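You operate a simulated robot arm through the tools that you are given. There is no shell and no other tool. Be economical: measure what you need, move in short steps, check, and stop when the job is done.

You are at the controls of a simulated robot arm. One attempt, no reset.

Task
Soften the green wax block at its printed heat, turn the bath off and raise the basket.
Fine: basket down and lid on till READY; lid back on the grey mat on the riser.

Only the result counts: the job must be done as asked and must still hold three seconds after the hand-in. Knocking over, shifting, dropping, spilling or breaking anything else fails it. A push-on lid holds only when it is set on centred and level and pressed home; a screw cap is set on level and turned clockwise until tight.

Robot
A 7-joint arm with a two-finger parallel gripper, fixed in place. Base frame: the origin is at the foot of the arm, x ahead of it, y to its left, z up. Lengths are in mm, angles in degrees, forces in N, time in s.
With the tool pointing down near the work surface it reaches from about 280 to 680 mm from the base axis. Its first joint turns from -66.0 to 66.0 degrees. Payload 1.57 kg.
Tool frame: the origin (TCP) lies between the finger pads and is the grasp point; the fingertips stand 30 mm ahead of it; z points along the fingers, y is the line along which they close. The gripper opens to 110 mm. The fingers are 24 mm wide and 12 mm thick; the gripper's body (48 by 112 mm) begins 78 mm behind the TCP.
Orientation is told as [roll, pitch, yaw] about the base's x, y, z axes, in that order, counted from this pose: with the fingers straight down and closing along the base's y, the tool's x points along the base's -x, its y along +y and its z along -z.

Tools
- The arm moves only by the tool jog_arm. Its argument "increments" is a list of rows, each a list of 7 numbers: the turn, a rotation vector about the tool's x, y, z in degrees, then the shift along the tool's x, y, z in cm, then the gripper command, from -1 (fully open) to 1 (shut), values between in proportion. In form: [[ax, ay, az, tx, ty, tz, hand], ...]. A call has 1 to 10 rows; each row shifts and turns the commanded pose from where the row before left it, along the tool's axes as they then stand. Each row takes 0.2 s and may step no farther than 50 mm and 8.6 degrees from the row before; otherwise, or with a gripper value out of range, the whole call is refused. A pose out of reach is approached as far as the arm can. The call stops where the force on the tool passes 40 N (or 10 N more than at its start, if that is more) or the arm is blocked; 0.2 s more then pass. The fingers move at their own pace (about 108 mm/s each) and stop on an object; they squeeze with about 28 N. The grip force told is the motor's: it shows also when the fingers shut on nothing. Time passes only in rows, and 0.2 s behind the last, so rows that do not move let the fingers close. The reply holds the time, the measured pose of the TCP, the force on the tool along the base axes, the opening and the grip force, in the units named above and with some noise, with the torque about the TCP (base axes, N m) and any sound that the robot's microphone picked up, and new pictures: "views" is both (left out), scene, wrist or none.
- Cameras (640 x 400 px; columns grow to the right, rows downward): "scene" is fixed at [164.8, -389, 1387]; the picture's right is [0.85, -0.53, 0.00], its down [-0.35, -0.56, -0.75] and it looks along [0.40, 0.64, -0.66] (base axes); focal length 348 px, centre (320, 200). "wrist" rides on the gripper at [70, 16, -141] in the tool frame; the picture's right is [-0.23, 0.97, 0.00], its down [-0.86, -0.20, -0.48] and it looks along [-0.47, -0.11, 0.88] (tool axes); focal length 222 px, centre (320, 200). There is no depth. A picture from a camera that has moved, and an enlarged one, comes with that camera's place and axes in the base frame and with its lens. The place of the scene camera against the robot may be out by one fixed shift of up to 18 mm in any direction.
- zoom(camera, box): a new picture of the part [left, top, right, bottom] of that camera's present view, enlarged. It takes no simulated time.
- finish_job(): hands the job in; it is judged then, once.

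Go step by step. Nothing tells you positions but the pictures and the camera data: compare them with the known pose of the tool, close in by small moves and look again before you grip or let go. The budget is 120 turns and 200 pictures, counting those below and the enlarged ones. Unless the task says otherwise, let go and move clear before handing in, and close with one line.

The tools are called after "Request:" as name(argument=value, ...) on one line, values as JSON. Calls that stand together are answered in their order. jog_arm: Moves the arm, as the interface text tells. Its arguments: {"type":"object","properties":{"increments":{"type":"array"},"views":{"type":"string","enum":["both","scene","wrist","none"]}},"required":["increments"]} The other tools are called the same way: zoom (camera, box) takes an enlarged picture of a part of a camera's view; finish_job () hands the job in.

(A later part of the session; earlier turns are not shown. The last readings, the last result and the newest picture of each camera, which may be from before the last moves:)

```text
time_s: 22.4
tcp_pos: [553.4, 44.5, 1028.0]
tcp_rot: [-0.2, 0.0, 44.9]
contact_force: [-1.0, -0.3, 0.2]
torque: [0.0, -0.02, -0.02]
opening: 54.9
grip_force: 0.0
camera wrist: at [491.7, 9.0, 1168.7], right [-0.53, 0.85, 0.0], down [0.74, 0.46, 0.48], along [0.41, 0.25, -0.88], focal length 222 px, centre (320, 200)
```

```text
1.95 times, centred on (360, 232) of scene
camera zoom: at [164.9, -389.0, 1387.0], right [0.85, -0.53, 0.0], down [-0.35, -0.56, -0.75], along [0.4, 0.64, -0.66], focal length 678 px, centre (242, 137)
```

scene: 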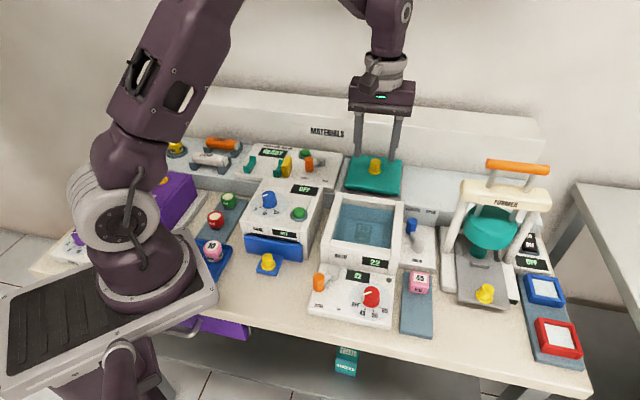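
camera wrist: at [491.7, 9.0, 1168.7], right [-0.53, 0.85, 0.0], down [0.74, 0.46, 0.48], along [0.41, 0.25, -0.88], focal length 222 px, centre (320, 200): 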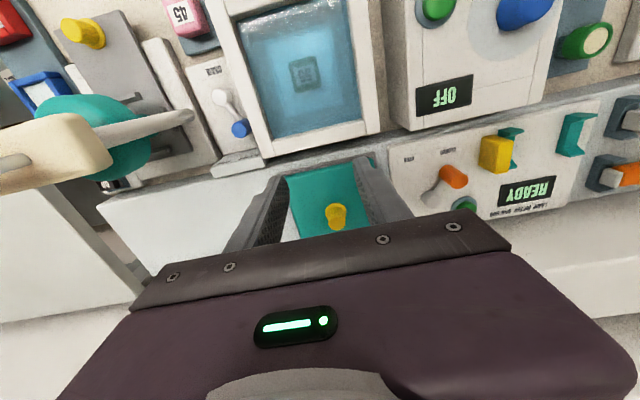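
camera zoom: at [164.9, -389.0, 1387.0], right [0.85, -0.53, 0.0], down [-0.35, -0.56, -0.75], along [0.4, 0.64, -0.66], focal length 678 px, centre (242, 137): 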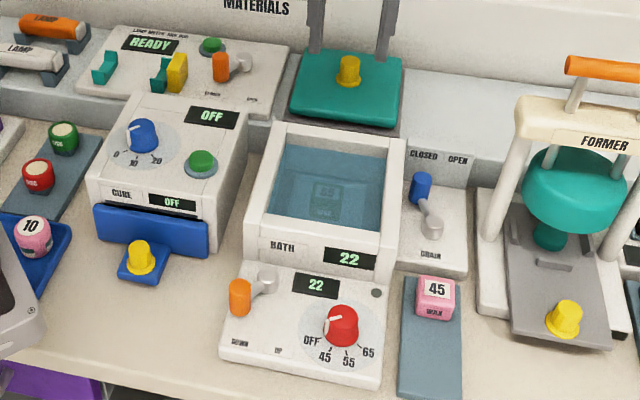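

The lever is at DOWN and the lid knob is ahead. I'll move near above the knob to measure.

Request:
jog_arm(increments=[[0, 0, 0, -4, 0, 0, 0], [0, 0, 0, -3.5, 0, 0, 0], [0, 0, 0, 0, 0, 2.5, 0], [0, 0, 0, 0, 0, 0, 0]], views="none")

Request:
zoom(camera="wrist", box=[160, 50, 480, 250])

Request:
zoom(camera="scene", box=[310, 80, 440, 220])

```text
time_s: 23.4
tcp_pos: [607.0, 96.4, 1002.1]
tcp_rot: [-0.2, 0.0, 45.1]
contact_force: [-0.4, -0.1, 0.2]
torque: [0.01, 0.03, 0.01]
opening: 54.9
grip_force: 0.2
```

```text
2.00 times, centred on (320, 150) of wrist
camera zoom: at [544.4, 59.4, 1142.8], right [-0.53, 0.85, 0.0], down [0.74, 0.46, 0.48], along [0.41, 0.25, -0.88], focal length 444 px, centre (320, 300)
```

zoom: 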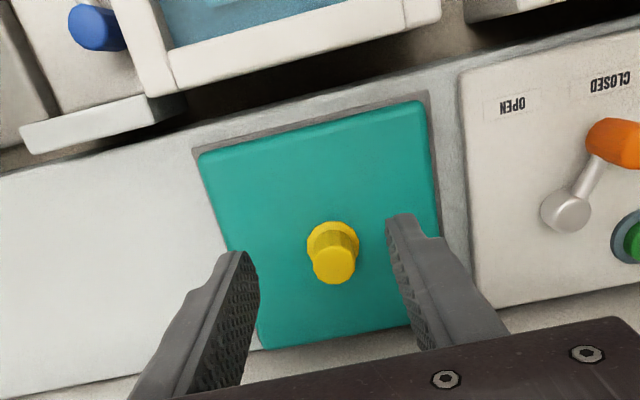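

```text
2.86 times, centred on (375, 150) of scene
camera zoom: at [164.8, -389.0, 1387.0], right [0.85, -0.53, 0.0], down [-0.35, -0.56, -0.75], along [0.4, 0.64, -0.66], focal length 993 px, centre (163, 343)
```

zoom: 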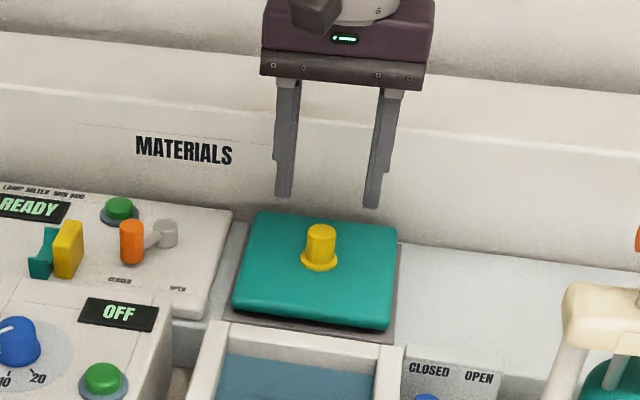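

The knob is at about b 529.7, r 361, with its top at z≈913. I'll move above it and lower partway.

Request:
jog_arm(increments=[[0, 0, 0, -3.2, 0, 0, 0], [0, 0, 0, 0, 0, 2.5, 0.1], [0, 0, 0, 0, 0, 2.5, 0.2], [0, 0, 0, 0, 0, 0, 0.2]], views="none")

Request:
zoom(camera="wrist", box=[160, 50, 480, 250])

Request:
zoom(camera="scene", box=[330, 120, 420, 200])

```text
time_s: 24.4
tcp_pos: [629.2, 116.6, 949.9]
tcp_rot: [-0.2, 0.0, 44.9]
contact_force: [0.0, -0.1, 0.1]
torque: [0.03, 0.03, -0.01]
opening: 43.8
grip_force: 0.0
```

```text
2.00 times, centred on (320, 150) of wrist
camera zoom: at [567.2, 80.0, 1090.6], right [-0.53, 0.85, 0.0], down [0.74, 0.46, 0.48], along [0.41, 0.25, -0.88], focal length 444 px, centre (320, 300)
```

zoom: 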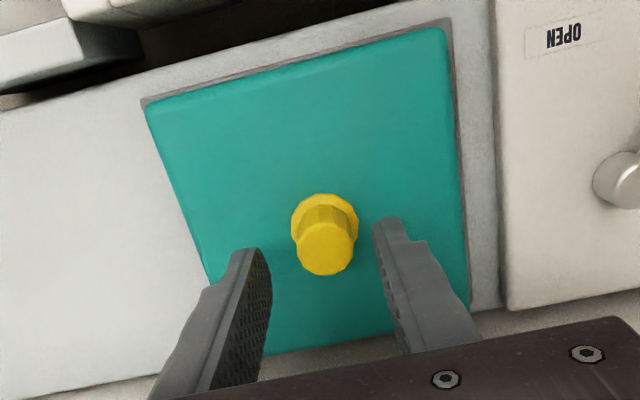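

```text
5.00 times, centred on (375, 160) of scene
camera zoom: at [164.8, -389.0, 1387.0], right [0.85, -0.53, 0.0], down [-0.35, -0.56, -0.75], along [0.4, 0.64, -0.66], focal length 1737 px, centre (45, 400)
```

zoom: 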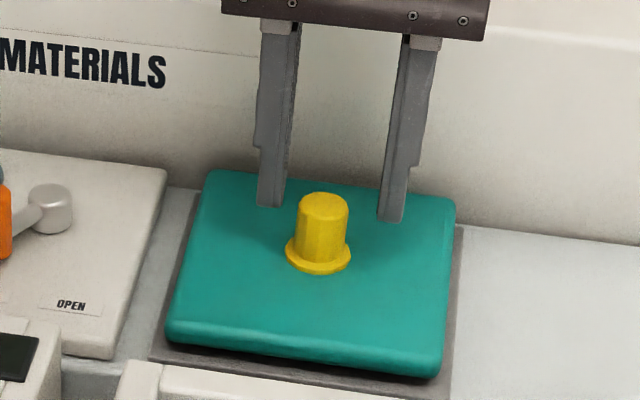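

Request:
jog_arm(increments=[[0, 0, 0, 0, 0.18, 0.8, 0.2], [0, 0, 0, 0, 0, 0.8, 0.2], [0, 0, 0, 0, 0, 0.7, 0.2], [0, 0, 0, 0, 0, 0, 0.2]], views="none")

Request:
zoom(camera="wrist", box=[240, 120, 400, 220])

Request:
zoom(camera="scene", box=[330, 120, 420, 200])

```text
time_s: 25.4
tcp_pos: [628.0, 120.0, 929.9]
tcp_rot: [-0.2, 0.0, 45.1]
contact_force: [0.2, -0.2, 0.4]
torque: [0.0, 0.01, 0.0]
opening: 43.9
grip_force: 0.0
```

```text
4.00 times, centred on (320, 170) of wrist
camera zoom: at [566.6, 83.4, 1070.4], right [-0.53, 0.85, 0.0], down [0.74, 0.46, 0.48], along [0.41, 0.25, -0.88], focal length 888 px, centre (320, 320)
```

zoom: 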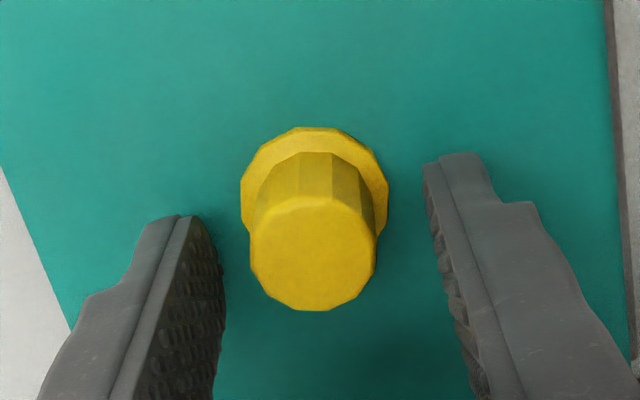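

```text
5.00 times, centred on (375, 160) of scene
camera zoom: at [164.8, -389.0, 1387.1], right [0.85, -0.53, 0.0], down [-0.35, -0.56, -0.75], along [0.4, 0.64, -0.66], focal length 1737 px, centre (45, 400)
```

zoom: 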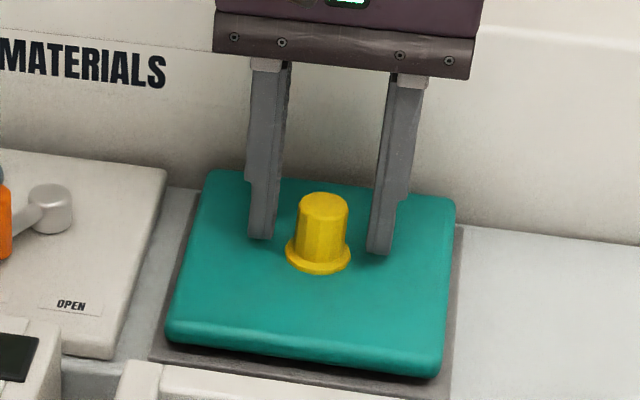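

Request:
jog_arm(increments=[[0, 0, 0, 0, -0.15, 0.35, 0.2], [0, 0, 0, 0, 0, 0, 0.45], [0, 0, 0, 0, 0, 0, 0.7], [0, 0, 0, 0, 0, 0, 1], [0, 0, 0, 0, 0, 0, 1]], views="none")

Request:
zoom(camera="wrist", box=[200, 80, 440, 230])

Request:
zoom(camera="scene", box=[330, 120, 420, 200])

```text
time_s: 26.6
tcp_pos: [630.2, 119.1, 926.6]
tcp_rot: [-0.2, 0.1, 45.0]
contact_force: [-0.2, -0.2, 7.0]
torque: [0.15, 0.26, 0.02]
opening: 22.5
grip_force: 28.3
```

```text
2.67 times, centred on (320, 155) of wrist
camera zoom: at [567.5, 82.5, 1066.9], right [-0.53, 0.85, 0.0], down [0.74, 0.46, 0.48], along [0.41, 0.25, -0.88], focal length 592 px, centre (320, 320)
```

zoom: 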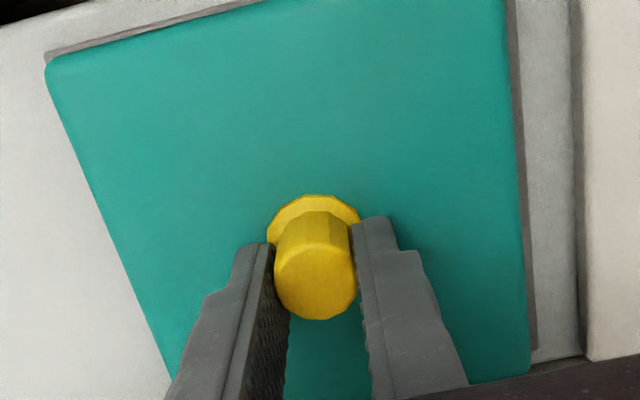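

```text
5.00 times, centred on (375, 160) of scene
camera zoom: at [164.7, -389.0, 1387.1], right [0.85, -0.53, 0.0], down [-0.35, -0.56, -0.75], along [0.4, 0.64, -0.66], focal length 1737 px, centre (45, 400)
```

zoom: 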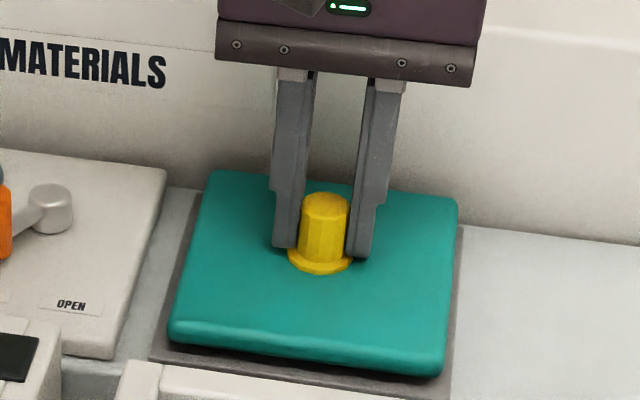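

The knob is held. I'll record the return pose (629.5, 119, 926.6), then lift straight up and carry the lid above the bath.

Request:
jog_arm(increments=[[0, 0, 0, 0, 0, -2, 1], [0, 0, 0, 0, 0, -3, 1], [0, 0, 0, 0, 0, -4, 1], [0, 0, 0, -3.7, 0, 0, 1], [0, 0, 0, 0, 0, 0, 1]], views="scene")

```text
time_s: 27.8
tcp_pos: [654.2, 143.1, 1017.6]
tcp_rot: [-0.2, 0.0, 44.9]
contact_force: [0.0, -0.3, -0.2]
torque: [0.02, 0.04, 0.02]
opening: 0.0
grip_force: 20.9
```

scene: 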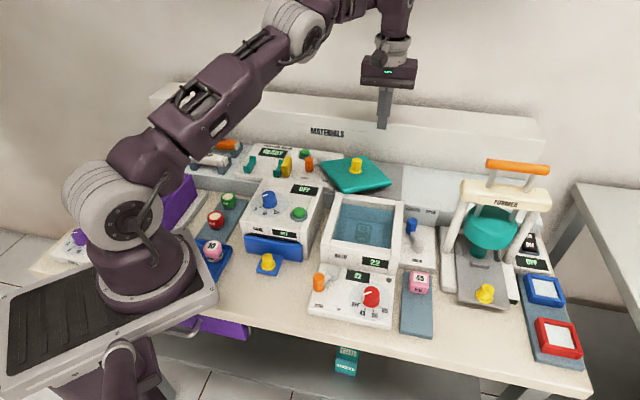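

The lid slipped out of the grip (and my last shift went the wrong way). I'll look at how it lies now.

Request:
zoom(camera="scene", box=[280, 120, 430, 220])

Request:
jog_arm(increments=[[0, 0, 0, 3.7, 0, 0, 1], [0, 0, 0, 4, 0, -2, 0], [0, 0, 0, 0, 0, 0, 0]], views="wrist")

```text
4.00 times, centred on (355, 170) of scene
camera zoom: at [164.8, -389.0, 1387.0], right [0.85, -0.53, 0.0], down [-0.35, -0.56, -0.75], along [0.4, 0.64, -0.66], focal length 1390 px, centre (180, 320)
```

zoom: 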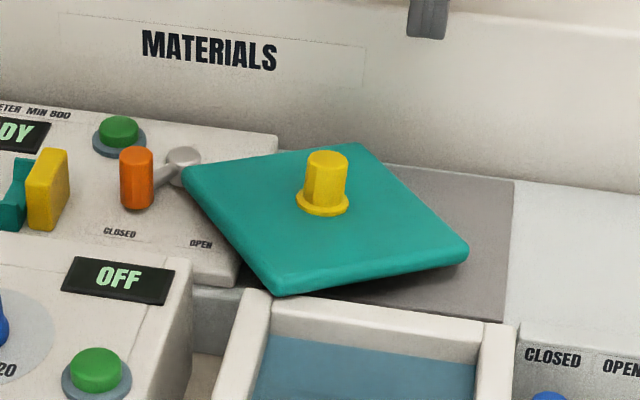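

```text
time_s: 28.6
tcp_pos: [599.4, 90.3, 1039.4]
tcp_rot: [-0.1, 0.0, 45.0]
contact_force: [-0.5, 0.3, -0.6]
torque: [0.03, 0.01, -0.02]
opening: 55.2
grip_force: 0.0
camera wrist: at [538.6, 53.5, 1179.0], right [-0.53, 0.85, 0.0], down [0.74, 0.46, 0.48], along [0.41, 0.25, -0.88], focal length 222 px, centre (320, 200)
```

wrist: 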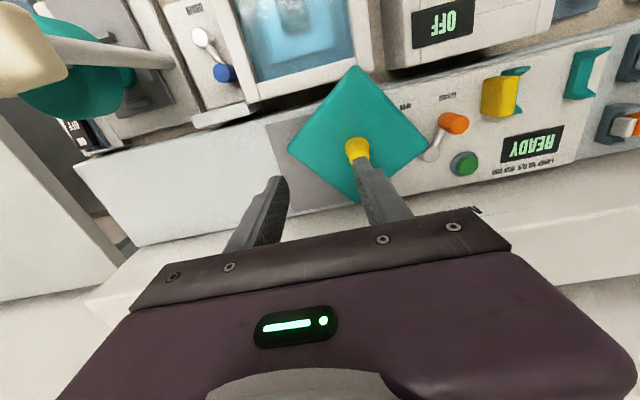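

Request:
zoom(camera="wrist", box=[240, 50, 480, 200])

Request:
zoom(camera="scene", box=[310, 140, 400, 200])

```text
2.67 times, centred on (360, 125) of wrist
camera zoom: at [538.6, 53.5, 1179.0], right [-0.53, 0.85, 0.0], down [0.74, 0.46, 0.48], along [0.41, 0.25, -0.88], focal length 592 px, centre (213, 400)
```

zoom: 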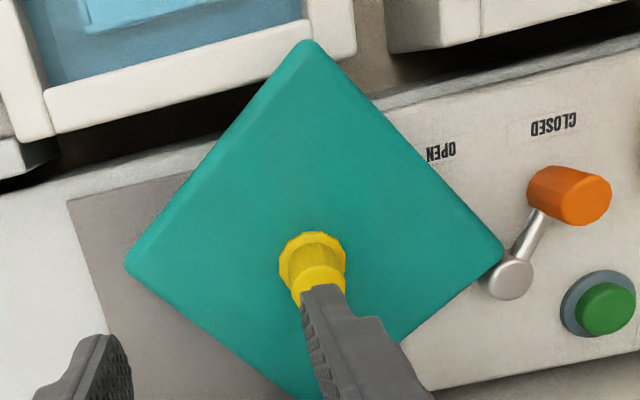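

```text
6.67 times, centred on (355, 170) of scene
camera zoom: at [164.8, -389.0, 1387.0], right [0.85, -0.53, 0.0], down [-0.35, -0.56, -0.75], along [0.4, 0.64, -0.66], focal length 2316 px, centre (87, 400)
```

zoom: 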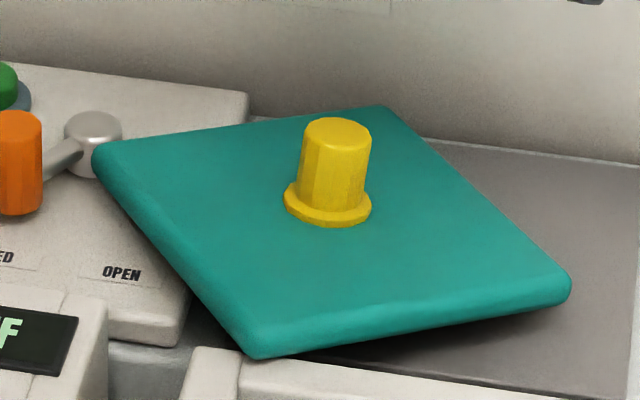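

The lid lies tilted, rotated about 38° ccw, with its left corner on the lamp panel. The knob should be at about b 507, r 317, so I'll move there for a closer look.

Request:
jog_arm(increments=[[0, 0, 0, -0.7, 4.3, 0, 0], [0, 0, 0, 0, 0, 3.5, 0], [0, 0, 0, 0, 0, 0, 0]], views="none")

Request:
zoom(camera="wrist", box=[200, 50, 440, 200])

Request:
zoom(camera="scene", box=[310, 100, 410, 200])

```text
time_s: 29.4
tcp_pos: [577.5, 127.6, 1001.5]
tcp_rot: [-0.1, 0.1, 45.0]
contact_force: [0.6, -0.3, 0.0]
torque: [0.0, -0.02, 0.04]
opening: 55.2
grip_force: 0.0
```

```text
2.67 times, centred on (320, 125) of wrist
camera zoom: at [514.7, 91.4, 1142.4], right [-0.53, 0.85, 0.0], down [0.74, 0.46, 0.48], along [0.41, 0.25, -0.88], focal length 592 px, centre (320, 400)
```

zoom: 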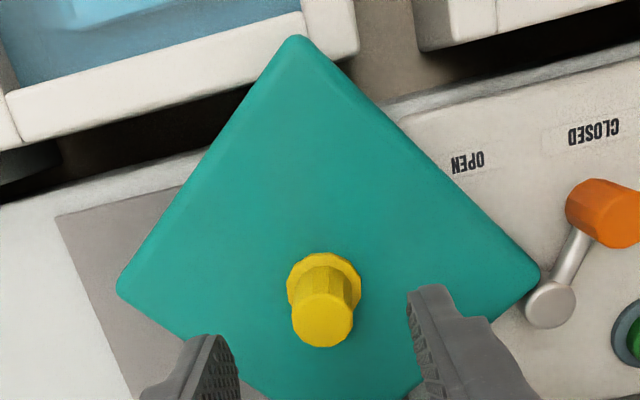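

```text
4.00 times, centred on (360, 150) of scene
camera zoom: at [164.8, -389.0, 1387.0], right [0.85, -0.53, 0.0], down [-0.35, -0.56, -0.75], along [0.4, 0.64, -0.66], focal length 1390 px, centre (160, 400)
```

zoom: 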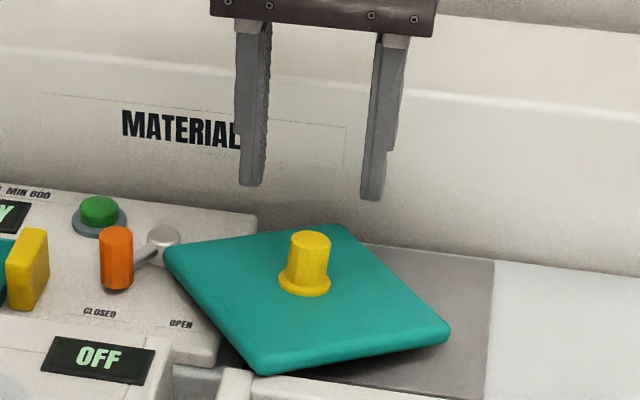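

The lid leans back about 9.5° (front corner on the bath's rear rim). I'll tilt the tool to match the knob axis and approach along it.

Request:
jog_arm(increments=[[0, 4.75, 0, -1.7, -0.15, 0, 0.2], [0, 4.75, 0, 0, 0, 0, 0.2], [0, 0, 0, 0, 0, 3.6, 0.2], [0, 0, 0, 0, 0, 0, 0.2]], views="none")

Request:
zoom(camera="wrist", box=[200, 80, 440, 230])

Request:
zoom(camera="scene", box=[310, 110, 410, 200])

```text
time_s: 30.4
tcp_pos: [582.3, 131.8, 966.4]
tcp_rot: [-0.1, 9.6, 44.9]
contact_force: [-0.3, -0.1, 0.0]
torque: [-0.03, 0.02, 0.01]
opening: 44.0
grip_force: 0.2
```

```text
2.67 times, centred on (320, 155) of wrist
camera zoom: at [537.5, 112.5, 1116.0], right [-0.53, 0.85, -0.04], down [0.79, 0.51, 0.33], along [0.3, 0.14, -0.94], focal length 592 px, centre (320, 320)
```

zoom: 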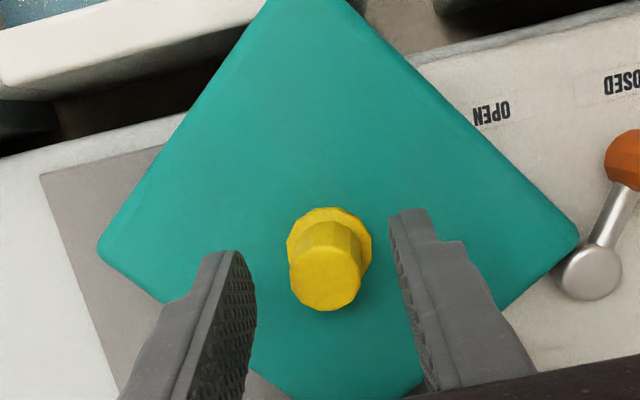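

```text
4.44 times, centred on (360, 155) of scene
camera zoom: at [164.8, -389.0, 1387.0], right [0.85, -0.53, 0.0], down [-0.35, -0.56, -0.75], along [0.4, 0.64, -0.66], focal length 1544 px, centre (142, 400)
```

zoom: 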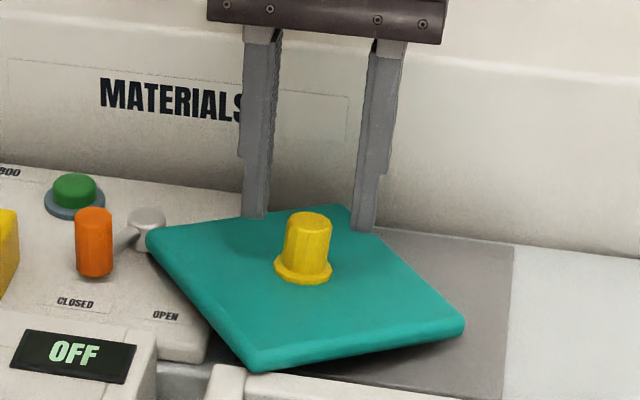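

The tool is slightly over-tilted. I'll correct that by about 4.5°, shift back 4 mm, and descend partway.

Request:
jog_arm(increments=[[0, -4.5, 0, 0, 0, 0, 0.2], [0, 0, 0, -0.38, 0, 0, 0.2], [0, 0, 0, 0, 0, 1, 0.2], [0, 0, 0, 0, 0, 0, 0.2]], views="none")

Request:
zoom(camera="wrist", box=[240, 120, 400, 220])

Request:
zoom(camera="scene", box=[310, 110, 410, 200])

```text
time_s: 31.4
tcp_pos: [585.4, 136.9, 955.3]
tcp_rot: [-0.2, 5.0, 45.0]
contact_force: [0.7, 0.6, 0.6]
torque: [0.0, 0.02, -0.03]
opening: 43.8
grip_force: 0.1
```

```text
4.00 times, centred on (320, 170) of wrist
camera zoom: at [533.1, 108.7, 1101.8], right [-0.53, 0.85, -0.02], down [0.77, 0.49, 0.4], along [0.35, 0.19, -0.91], focal length 888 px, centre (320, 320)
```

zoom: 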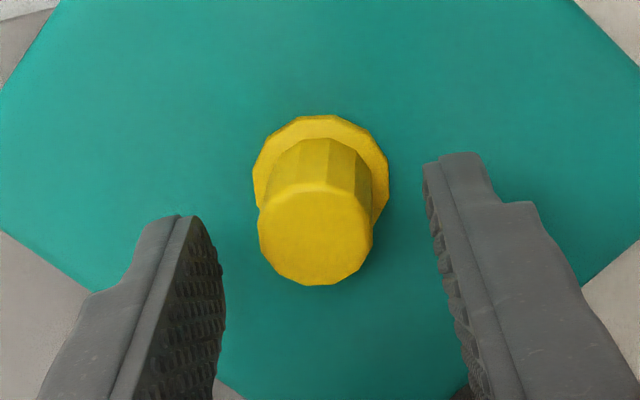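

```text
4.44 times, centred on (360, 155) of scene
camera zoom: at [164.8, -389.0, 1387.0], right [0.85, -0.53, 0.0], down [-0.35, -0.56, -0.75], along [0.4, 0.64, -0.66], focal length 1544 px, centre (142, 400)
```

zoom: 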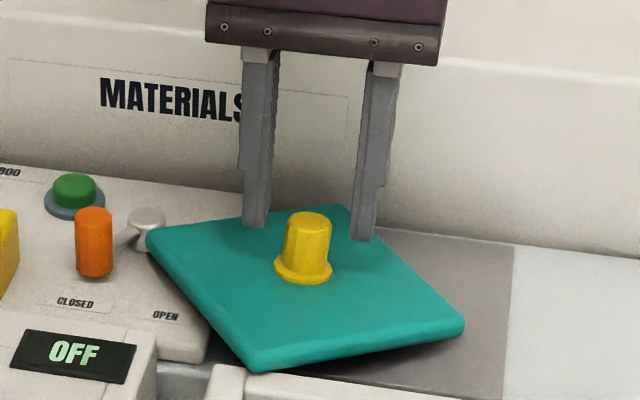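

The tool now aligns with the knob axis. I'll descend and close.

Request:
jog_arm(increments=[[0, 0, 0, 0.03, -0.07, 0.6, 0.2], [0, 0, 0, 0, 0, 0.6, 0.2], [0, 0, 0, 0, 0, 0.6, 0.2], [0, 0, 0, 0, 0, 0, 0.2]], views="none")

Request:
zoom(camera="wrist", box=[240, 120, 400, 220])

Request:
zoom(camera="scene", box=[310, 110, 410, 200])

```text
time_s: 32.4
tcp_pos: [585.2, 133.5, 938.5]
tcp_rot: [-0.2, 5.0, 45.0]
contact_force: [-0.1, -1.1, -0.2]
torque: [-0.04, -0.01, 0.01]
opening: 44.2
grip_force: 0.0
```

```text
4.00 times, centred on (320, 170) of wrist
camera zoom: at [532.1, 106.1, 1084.4], right [-0.53, 0.85, -0.02], down [0.77, 0.49, 0.4], along [0.35, 0.19, -0.91], focal length 888 px, centre (320, 320)
```

zoom: 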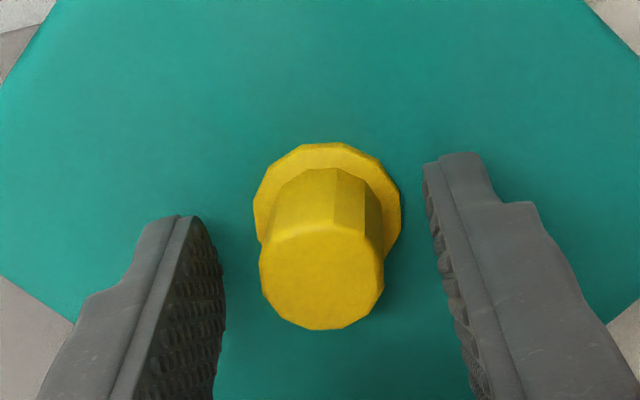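

```text
4.44 times, centred on (360, 155) of scene
camera zoom: at [164.8, -389.0, 1387.0], right [0.85, -0.53, 0.0], down [-0.35, -0.56, -0.75], along [0.4, 0.64, -0.66], focal length 1544 px, centre (142, 400)
```

zoom: 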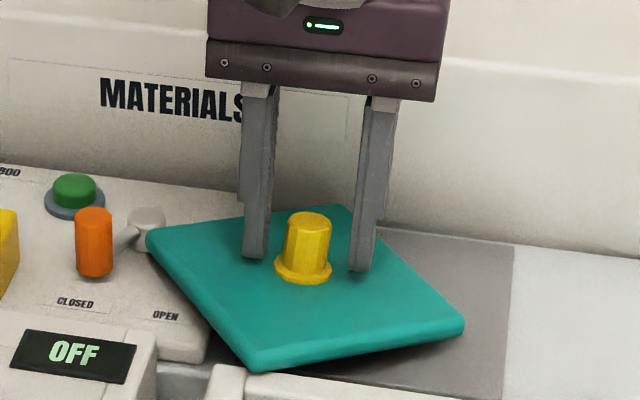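

Request:
jog_arm(increments=[[0, 0, 0, 0, -0.08, 0.45, 0.2], [0, 0, 0, 0, 0, 0, 0.45], [0, 0, 0, 0, 0, 0, 0.7], [0, 0, 0, 0, 0, 0, 1], [0, 0, 0, 0, 0, 0, 1]], views="none")

Request:
zoom(camera="wrist", box=[240, 120, 400, 220])

Request:
zoom(camera="scene", box=[310, 110, 410, 200])

```text
time_s: 33.6
tcp_pos: [586.1, 134.1, 934.1]
tcp_rot: [-0.3, 4.9, 45.0]
contact_force: [1.1, 2.9, 12.9]
torque: [0.8, 0.49, -0.2]
opening: 23.2
grip_force: 27.7
```

```text
4.00 times, centred on (320, 170) of wrist
camera zoom: at [532.7, 106.2, 1080.6], right [-0.53, 0.85, -0.02], down [0.77, 0.49, 0.41], along [0.36, 0.2, -0.91], focal length 888 px, centre (320, 320)
```

zoom: 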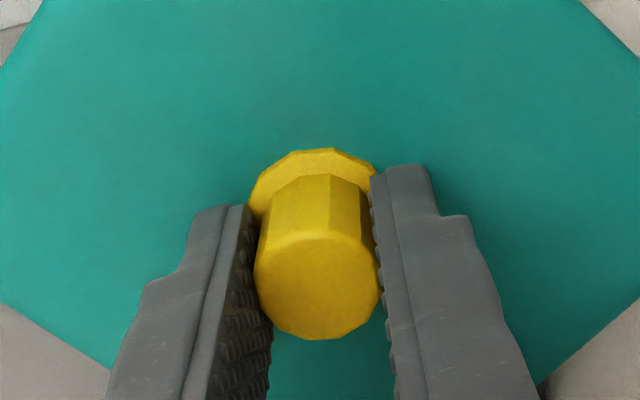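

```text
4.44 times, centred on (360, 155) of scene
camera zoom: at [164.6, -389.0, 1387.1], right [0.85, -0.53, 0.0], down [-0.35, -0.56, -0.75], along [0.4, 0.64, -0.66], focal length 1544 px, centre (142, 400)
```

zoom: 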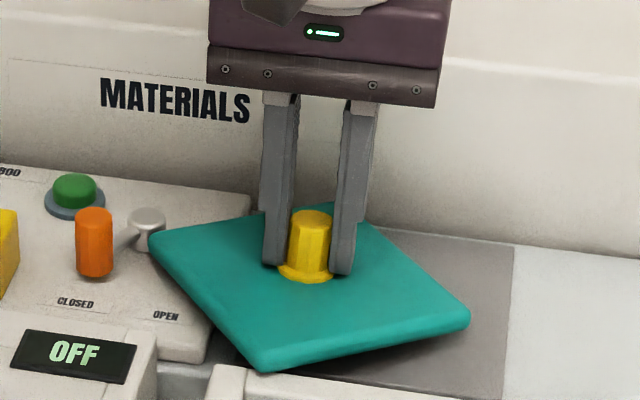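

Gripped at 23 mm. I'll lift slowly and check that it holds.

Request:
jog_arm(increments=[[0, 0, 0, 0.05, 0, -0.6, 1], [0, 0, 0, 0.05, 0, -0.6, 1], [0, 0, 0, 0.05, 0, -0.6, 1], [0, 0, 0, 0.05, 0, -0.6, 1], [0, 0, 0, 0.05, 0, -0.6, 1], [0, 0, 0, 0, 0, 0, 1]], views="none")

Request:
zoom(camera="wrist", box=[160, 50, 480, 250])

Request:
zoom(camera="scene", box=[310, 110, 410, 200])

```text
time_s: 35.0
tcp_pos: [586.9, 132.7, 965.0]
tcp_rot: [-0.1, 5.0, 44.9]
contact_force: [0.2, 0.6, -1.1]
torque: [-0.03, -0.03, 0.03]
opening: 22.6
grip_force: 28.1
```

```text
2.00 times, centred on (320, 150) of wrist
camera zoom: at [532.9, 105.8, 1111.0], right [-0.53, 0.85, -0.02], down [0.77, 0.49, 0.4], along [0.35, 0.19, -0.91], focal length 444 px, centre (320, 300)
```

zoom: 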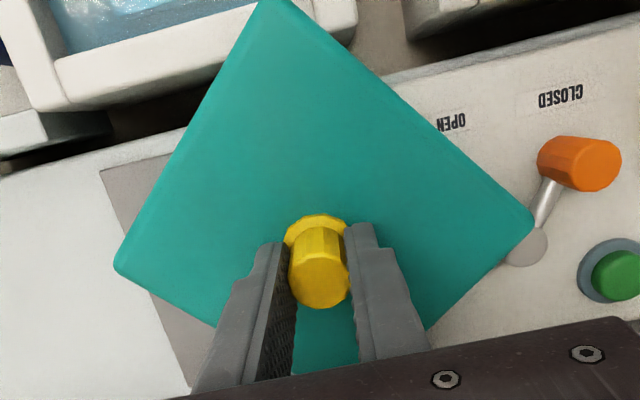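

```text
4.44 times, centred on (360, 155) of scene
camera zoom: at [164.8, -389.0, 1387.0], right [0.85, -0.53, 0.0], down [-0.35, -0.56, -0.75], along [0.4, 0.64, -0.66], focal length 1544 px, centre (142, 400)
```

zoom: 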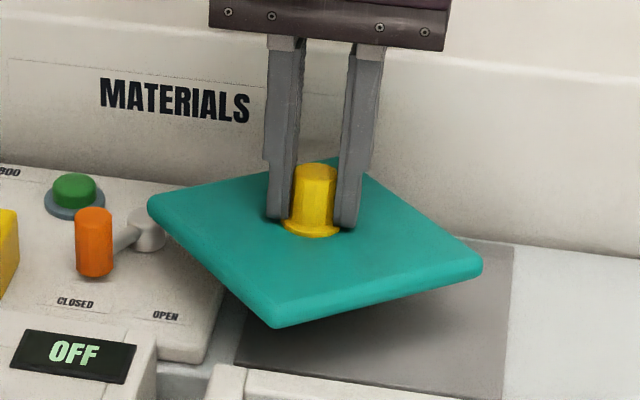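

It's held firmly. I'll rise, level the tool, then move gently to above the bath.

Request:
jog_arm(increments=[[0, 0, 0, 0.05, 0, -0.8, 1], [0, 0, 0, 0.05, 0, -1, 1], [0, -2.5, 0, 0.05, 0, -1, 1], [0, -2.5, 0, 0, 0, -1, 1], [0, 0, 0, 1.5, -0.3, 0, 1], [0, 0, 0, 2, -0.5, 0, 1], [0, 0, 0, 2.5, -0.5, 0, 1], [0, 0, 0, 2.5, -0.6, 0, 1], [0, 0, 0, 2, -0.5, 0, 1], [0, 0, 0, 1, -0.2, 0, 1]], views="scene")

Request:
zoom(camera="wrist", box=[160, 50, 480, 250])

```text
time_s: 37.2
tcp_pos: [523.8, 31.9, 1002.1]
tcp_rot: [-0.2, 0.0, 45.1]
contact_force: [-0.8, -0.1, -0.5]
torque: [0.01, -0.03, -0.02]
opening: 22.4
grip_force: 28.5
```

scene: 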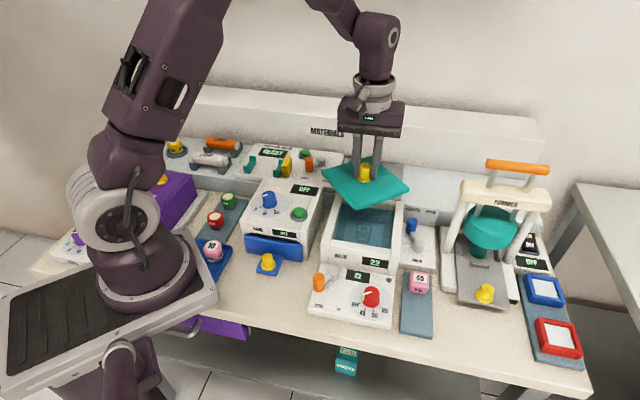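

```text
2.00 times, centred on (320, 150) of wrist
camera zoom: at [461.0, -3.7, 1142.8], right [-0.53, 0.85, 0.0], down [0.74, 0.46, 0.48], along [0.41, 0.25, -0.88], focal length 444 px, centre (320, 300)
```

zoom: 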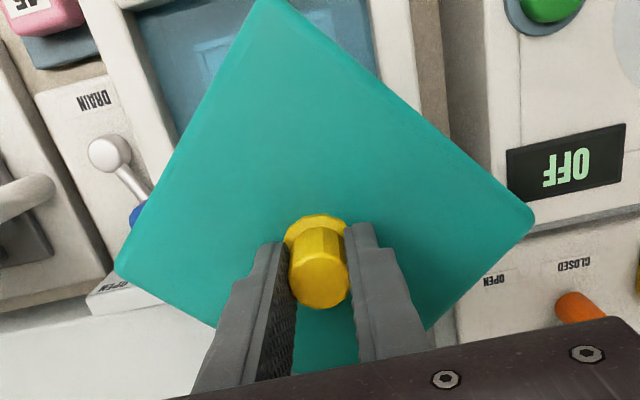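

Now I'll rotate the lid about 41.5° clockwise to align it with the bath.

Request:
jog_arm(increments=[[0, 0, 7, 0, 0, 0, 1], [0, 0, 7, 0, 0, 0, 1], [0, 0, 7, 0, 0, 0, 1], [0, 0, 7, 0, 0, 0, 1], [0, 0, 7, 0, 0, 0, 1], [0, 0, 6.5, 0, 0, 0, 1], [0, 0, 0, 0, 0, 0, 1]])

Request:
zoom(camera="scene", box=[300, 130, 440, 290])

Request:
zoom(camera="wrist", box=[160, 50, 480, 250])

```text
time_s: 38.8
tcp_pos: [525.1, 33.5, 1002.6]
tcp_rot: [-0.2, -0.2, 3.3]
contact_force: [-0.3, 0.0, -0.1]
torque: [0.02, 0.04, 0.02]
opening: 22.4
grip_force: 28.1
camera wrist: at [452.2, 47.6, 1142.8], right [0.17, 0.99, 0.0], down [0.86, -0.15, 0.48], along [0.47, -0.08, -0.88], focal length 222 px, centre (320, 200)
```

scene: 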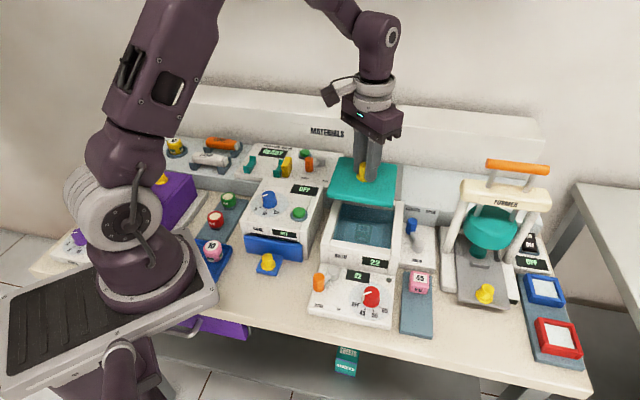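
wrist: 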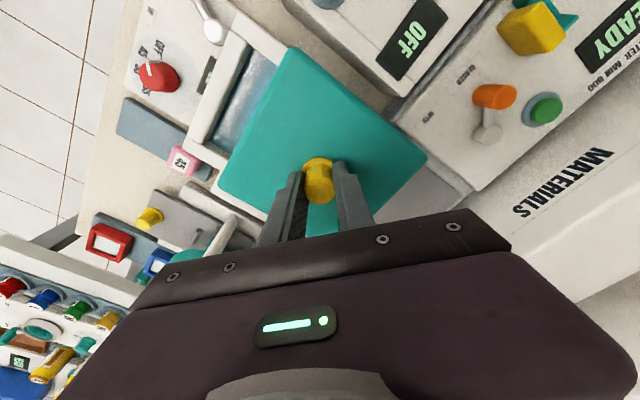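

```text
2.50 times, centred on (370, 210) of scene
camera zoom: at [164.8, -389.0, 1387.0], right [0.85, -0.53, 0.0], down [-0.35, -0.56, -0.75], along [0.4, 0.64, -0.66], focal length 869 px, centre (195, 175)
```

zoom: 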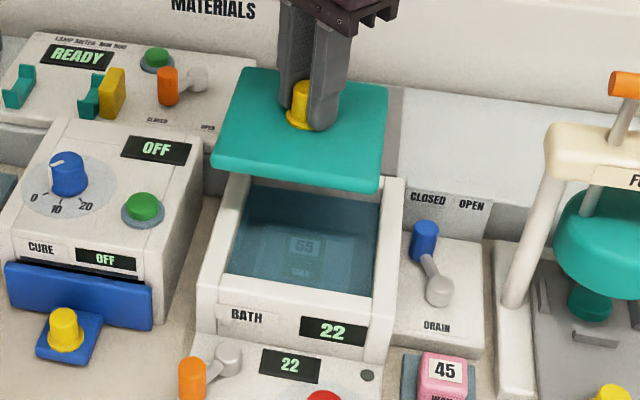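

```text
2.00 times, centred on (320, 150) of wrist
camera zoom: at [452.2, 47.6, 1142.8], right [0.17, 0.99, 0.0], down [0.86, -0.15, 0.48], along [0.47, -0.08, -0.88], focal length 444 px, centre (320, 300)
```

zoom: 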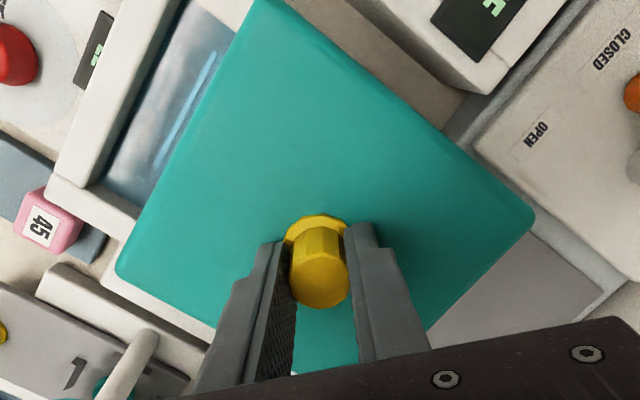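

The lid looks aligned and level (and is rectangular, as is the bath, so this orientation is right). I'll move to over the bath centre (b 344, r 358) and descend a bit.

Request:
jog_arm(increments=[[0, 0, 0, 1.1, -1.4, 0, 1], [0, 0, 0, 1.0, -1.4, 0, 1], [0, 0, 0, 1.01, -1.37, 0, 1], [0, 0, 0, 0, 0, 1, 1], [0, 0, 0, 0, 0, 1, 1], [0, 0, 0, 0, 0, 0.8, 1], [0, 0, 0, 0, 0, 0, 1]], views="none")

Request:
zoom(camera="scene", box=[310, 160, 430, 280])

Request:
zoom(camera="wrist", box=[160, 50, 480, 250])

```text
time_s: 40.4
tcp_pos: [495.4, -8.8, 972.5]
tcp_rot: [-0.2, -0.1, 3.5]
contact_force: [-0.3, -0.3, -1.1]
torque: [0.0, 0.01, 0.0]
opening: 22.2
grip_force: 27.2
```

```text
3.33 times, centred on (370, 220) of scene
camera zoom: at [164.8, -389.0, 1387.0], right [0.85, -0.53, 0.0], down [-0.35, -0.56, -0.75], along [0.4, 0.64, -0.66], focal length 1158 px, centre (153, 133)
```

zoom: 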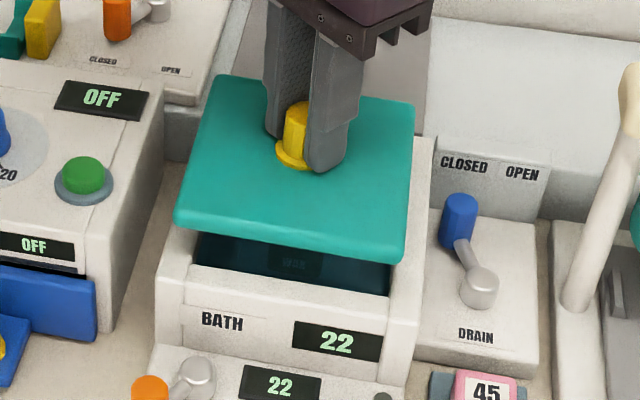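

```text
2.00 times, centred on (320, 150) of wrist
camera zoom: at [423.5, 4.3, 1113.1], right [0.17, 0.99, 0.0], down [0.86, -0.15, 0.48], along [0.47, -0.08, -0.88], focal length 444 px, centre (320, 300)
```

zoom: 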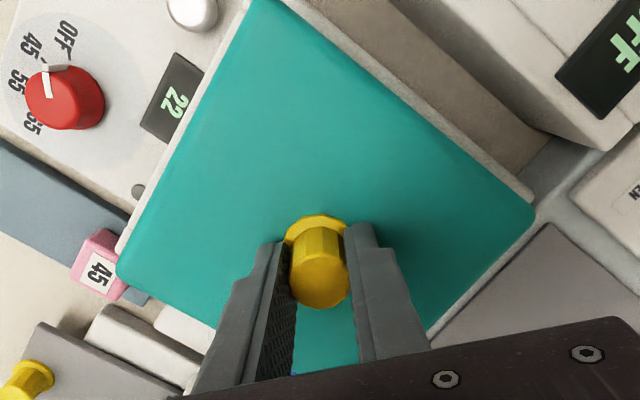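

Request:
jog_arm(increments=[[0, 0, 0, 0, 0, 0.4, 1], [0, 0, 0, 0, 0, 0.4, 1], [0, 0, 0, 0, 0, 0.4, 1], [0, 0, 0, 0, 0, 0, 1]], views="none")

Request:
zoom(camera="scene", box=[310, 160, 430, 280])

Request:
zoom(camera="wrist", box=[160, 50, 480, 250])

```text
time_s: 41.4
tcp_pos: [495.0, -8.8, 962.2]
tcp_rot: [-0.3, -0.2, 3.5]
contact_force: [-0.7, -0.4, -1.0]
torque: [0.0, 0.01, -0.02]
opening: 22.6
grip_force: 27.9
```

```text
3.33 times, centred on (370, 220) of scene
camera zoom: at [164.8, -389.0, 1387.0], right [0.85, -0.53, 0.0], down [-0.35, -0.56, -0.75], along [0.4, 0.64, -0.66], focal length 1158 px, centre (153, 133)
```

zoom: 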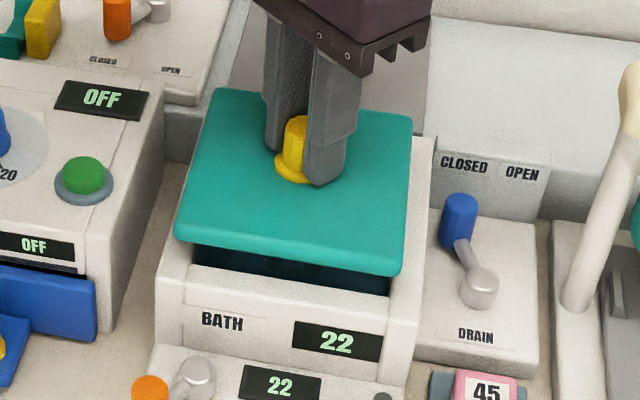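

```text
2.00 times, centred on (320, 150) of wrist
camera zoom: at [424.0, 4.5, 1102.1], right [0.17, 0.99, 0.0], down [0.86, -0.15, 0.48], along [0.47, -0.08, -0.88], focal length 444 px, centre (320, 300)
```

zoom: 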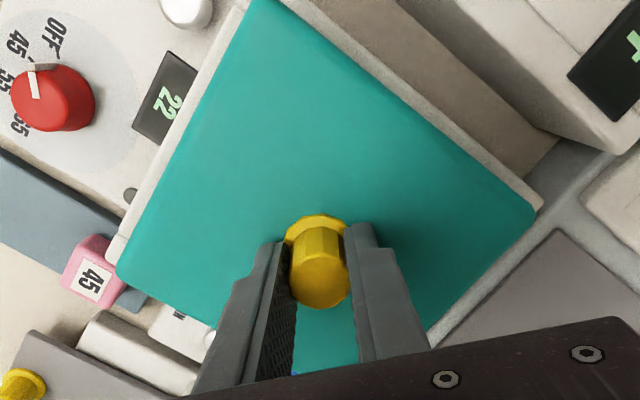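

By the wrist view the lid is centred within ~2 mm. I'll lower further and recheck close to contact.

Request:
jog_arm(increments=[[0, 0, 0, 0, 0, 0.2, 1], [0, 0, 0, 0, 0, 0.2, 1], [0, 0, 0, 0, 0, 0.2, 1], [0, 0, 0, 0, 0, 0, 1]], views="none")

Request:
zoom(camera="scene", box=[310, 160, 430, 280])

```text
time_s: 42.4
tcp_pos: [496.0, -9.5, 955.4]
tcp_rot: [-0.2, -0.1, 3.5]
contact_force: [-0.3, 0.1, 0.1]
torque: [-0.02, -0.01, -0.01]
opening: 22.5
grip_force: 27.7
```

```text
3.33 times, centred on (370, 220) of scene
camera zoom: at [164.8, -389.0, 1387.0], right [0.85, -0.53, 0.0], down [-0.35, -0.56, -0.75], along [0.4, 0.64, -0.66], focal length 1158 px, centre (153, 133)
```

zoom: 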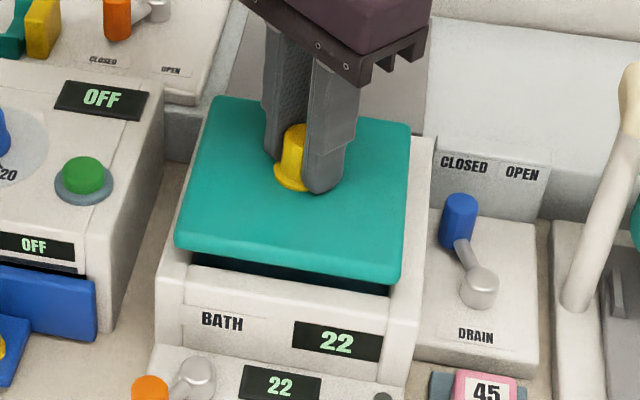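

Request:
jog_arm(increments=[[0, 0, 0, 0, 0, 0.2, 1], [0, 0, 0, 0, 0, 0.2, 1], [0, 0, 0, 0, 0, 0.2, 1], [0, 0, 0, 0, 0, 0, 1]], views="none")

Request:
zoom(camera="scene", box=[310, 160, 430, 280])

Request:
zoom(camera="wrist", box=[160, 50, 480, 250])

```text
time_s: 43.4
tcp_pos: [493.2, -9.1, 950.1]
tcp_rot: [-0.1, -0.2, 3.5]
contact_force: [-0.4, 0.9, -1.2]
torque: [0.03, 0.01, -0.03]
opening: 22.3
grip_force: 27.6
```

```text
3.33 times, centred on (370, 220) of scene
camera zoom: at [164.8, -389.0, 1387.0], right [0.85, -0.53, 0.0], down [-0.35, -0.56, -0.75], along [0.4, 0.64, -0.66], focal length 1158 px, centre (153, 133)
```

zoom: 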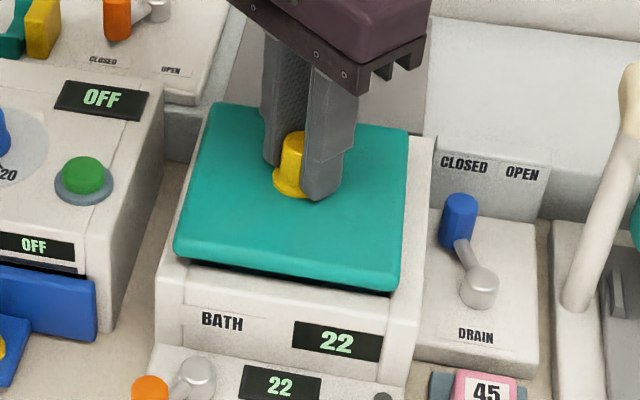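

```text
2.00 times, centred on (320, 150) of wrist
camera zoom: at [423.0, 4.0, 1091.1], right [0.17, 0.99, 0.0], down [0.86, -0.15, 0.48], along [0.47, -0.08, -0.88], focal length 444 px, centre (320, 300)
```

zoom: 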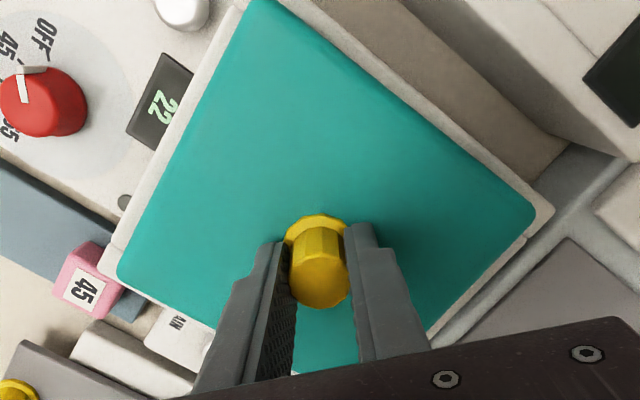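

Request:
jog_arm(increments=[[0, 0, 0, -0.12, 0, 0.15, 1], [0, 0, 0, 0, 0, 0.2, 1], [0, 0, 0, 0, 0, 0.2, 1], [0, 0, 0, 0, 0, 0, 1]], views="none")

Request:
zoom(camera="scene", box=[310, 160, 430, 280])

```text
time_s: 44.4
tcp_pos: [496.4, -10.8, 944.2]
tcp_rot: [-0.2, -0.2, 3.4]
contact_force: [0.2, -1.1, 8.5]
torque: [0.04, -0.91, -0.06]
opening: 22.4
grip_force: 28.1
```

```text
3.33 times, centred on (370, 220) of scene
camera zoom: at [164.7, -389.0, 1387.1], right [0.85, -0.53, 0.0], down [-0.35, -0.56, -0.75], along [0.4, 0.64, -0.66], focal length 1158 px, centre (153, 133)
```

zoom: 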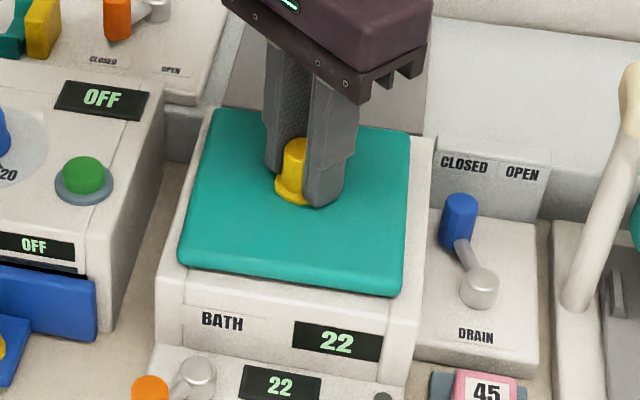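

Contact is felt. Now I'll press gently downward.

Request:
jog_arm(increments=[[0, 0, 0, 0, 0, 0.15, 1], [0, 0, 0, 0, 0, 0.15, 1], [0, 0, 0, 0, 0, 0, 1]], views="none")

Request:
zoom(camera="scene", box=[310, 160, 430, 280])

Request:
zoom(camera="wrist", box=[160, 50, 480, 250])

```text
time_s: 45.2
tcp_pos: [496.8, -10.3, 941.4]
tcp_rot: [-0.2, -0.1, 3.6]
contact_force: [-4.1, -2.6, 28.2]
torque: [0.13, 0.25, -0.04]
opening: 22.5
grip_force: 28.2
```

```text
3.33 times, centred on (370, 220) of scene
camera zoom: at [164.3, -389.1, 1387.1], right [0.85, -0.53, 0.0], down [-0.35, -0.56, -0.75], along [0.4, 0.64, -0.66], focal length 1158 px, centre (153, 133)
```

zoom: 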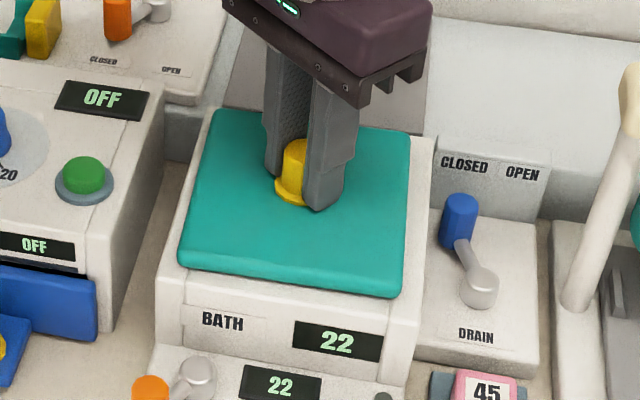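

```text
2.00 times, centred on (320, 150) of wrist
camera zoom: at [424.5, 3.7, 1082.3], right [0.17, 0.99, 0.0], down [0.86, -0.15, 0.48], along [0.47, -0.08, -0.88], focal length 444 px, centre (320, 300)
```

zoom: 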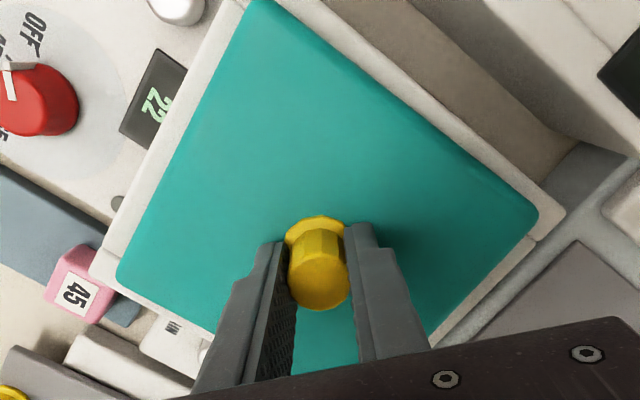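

Level contact at 28 N. I'll press a little more to make sure it's home.

Request:
jog_arm(increments=[[0, 0, 0, 0, 0, 0.1, 1], [0, 0, 0, 0, 0, 0.1, 1], [0, 0, 0, 0, 0, 0, 1]], views="none")

Request:
zoom(camera="scene", box=[320, 180, 430, 330])

```text
time_s: 45.6
tcp_pos: [497.3, -8.7, 942.4]
tcp_rot: [-0.2, -0.2, 3.5]
contact_force: [0.0, -0.7, 8.7]
torque: [0.33, 0.33, 0.06]
opening: 22.2
grip_force: 27.9
stopped in row 2: the force on the tool passed its limit at 44 N (the readings are from after the stop); the commanded pose is now the measured one
```

```text
2.67 times, centred on (375, 255) of scene
camera zoom: at [164.7, -389.0, 1387.1], right [0.85, -0.53, 0.0], down [-0.35, -0.56, -0.75], along [0.4, 0.64, -0.66], focal length 926 px, centre (173, 53)
```

zoom: 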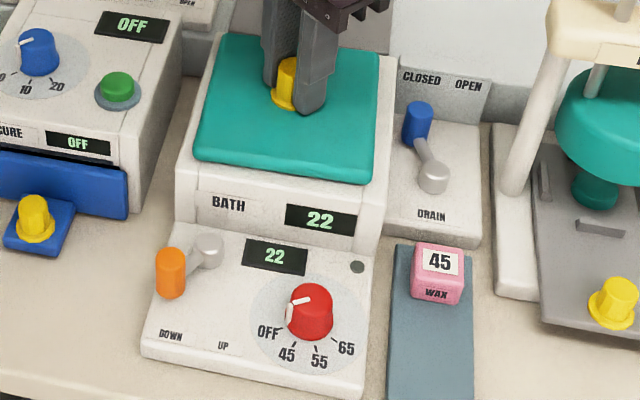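

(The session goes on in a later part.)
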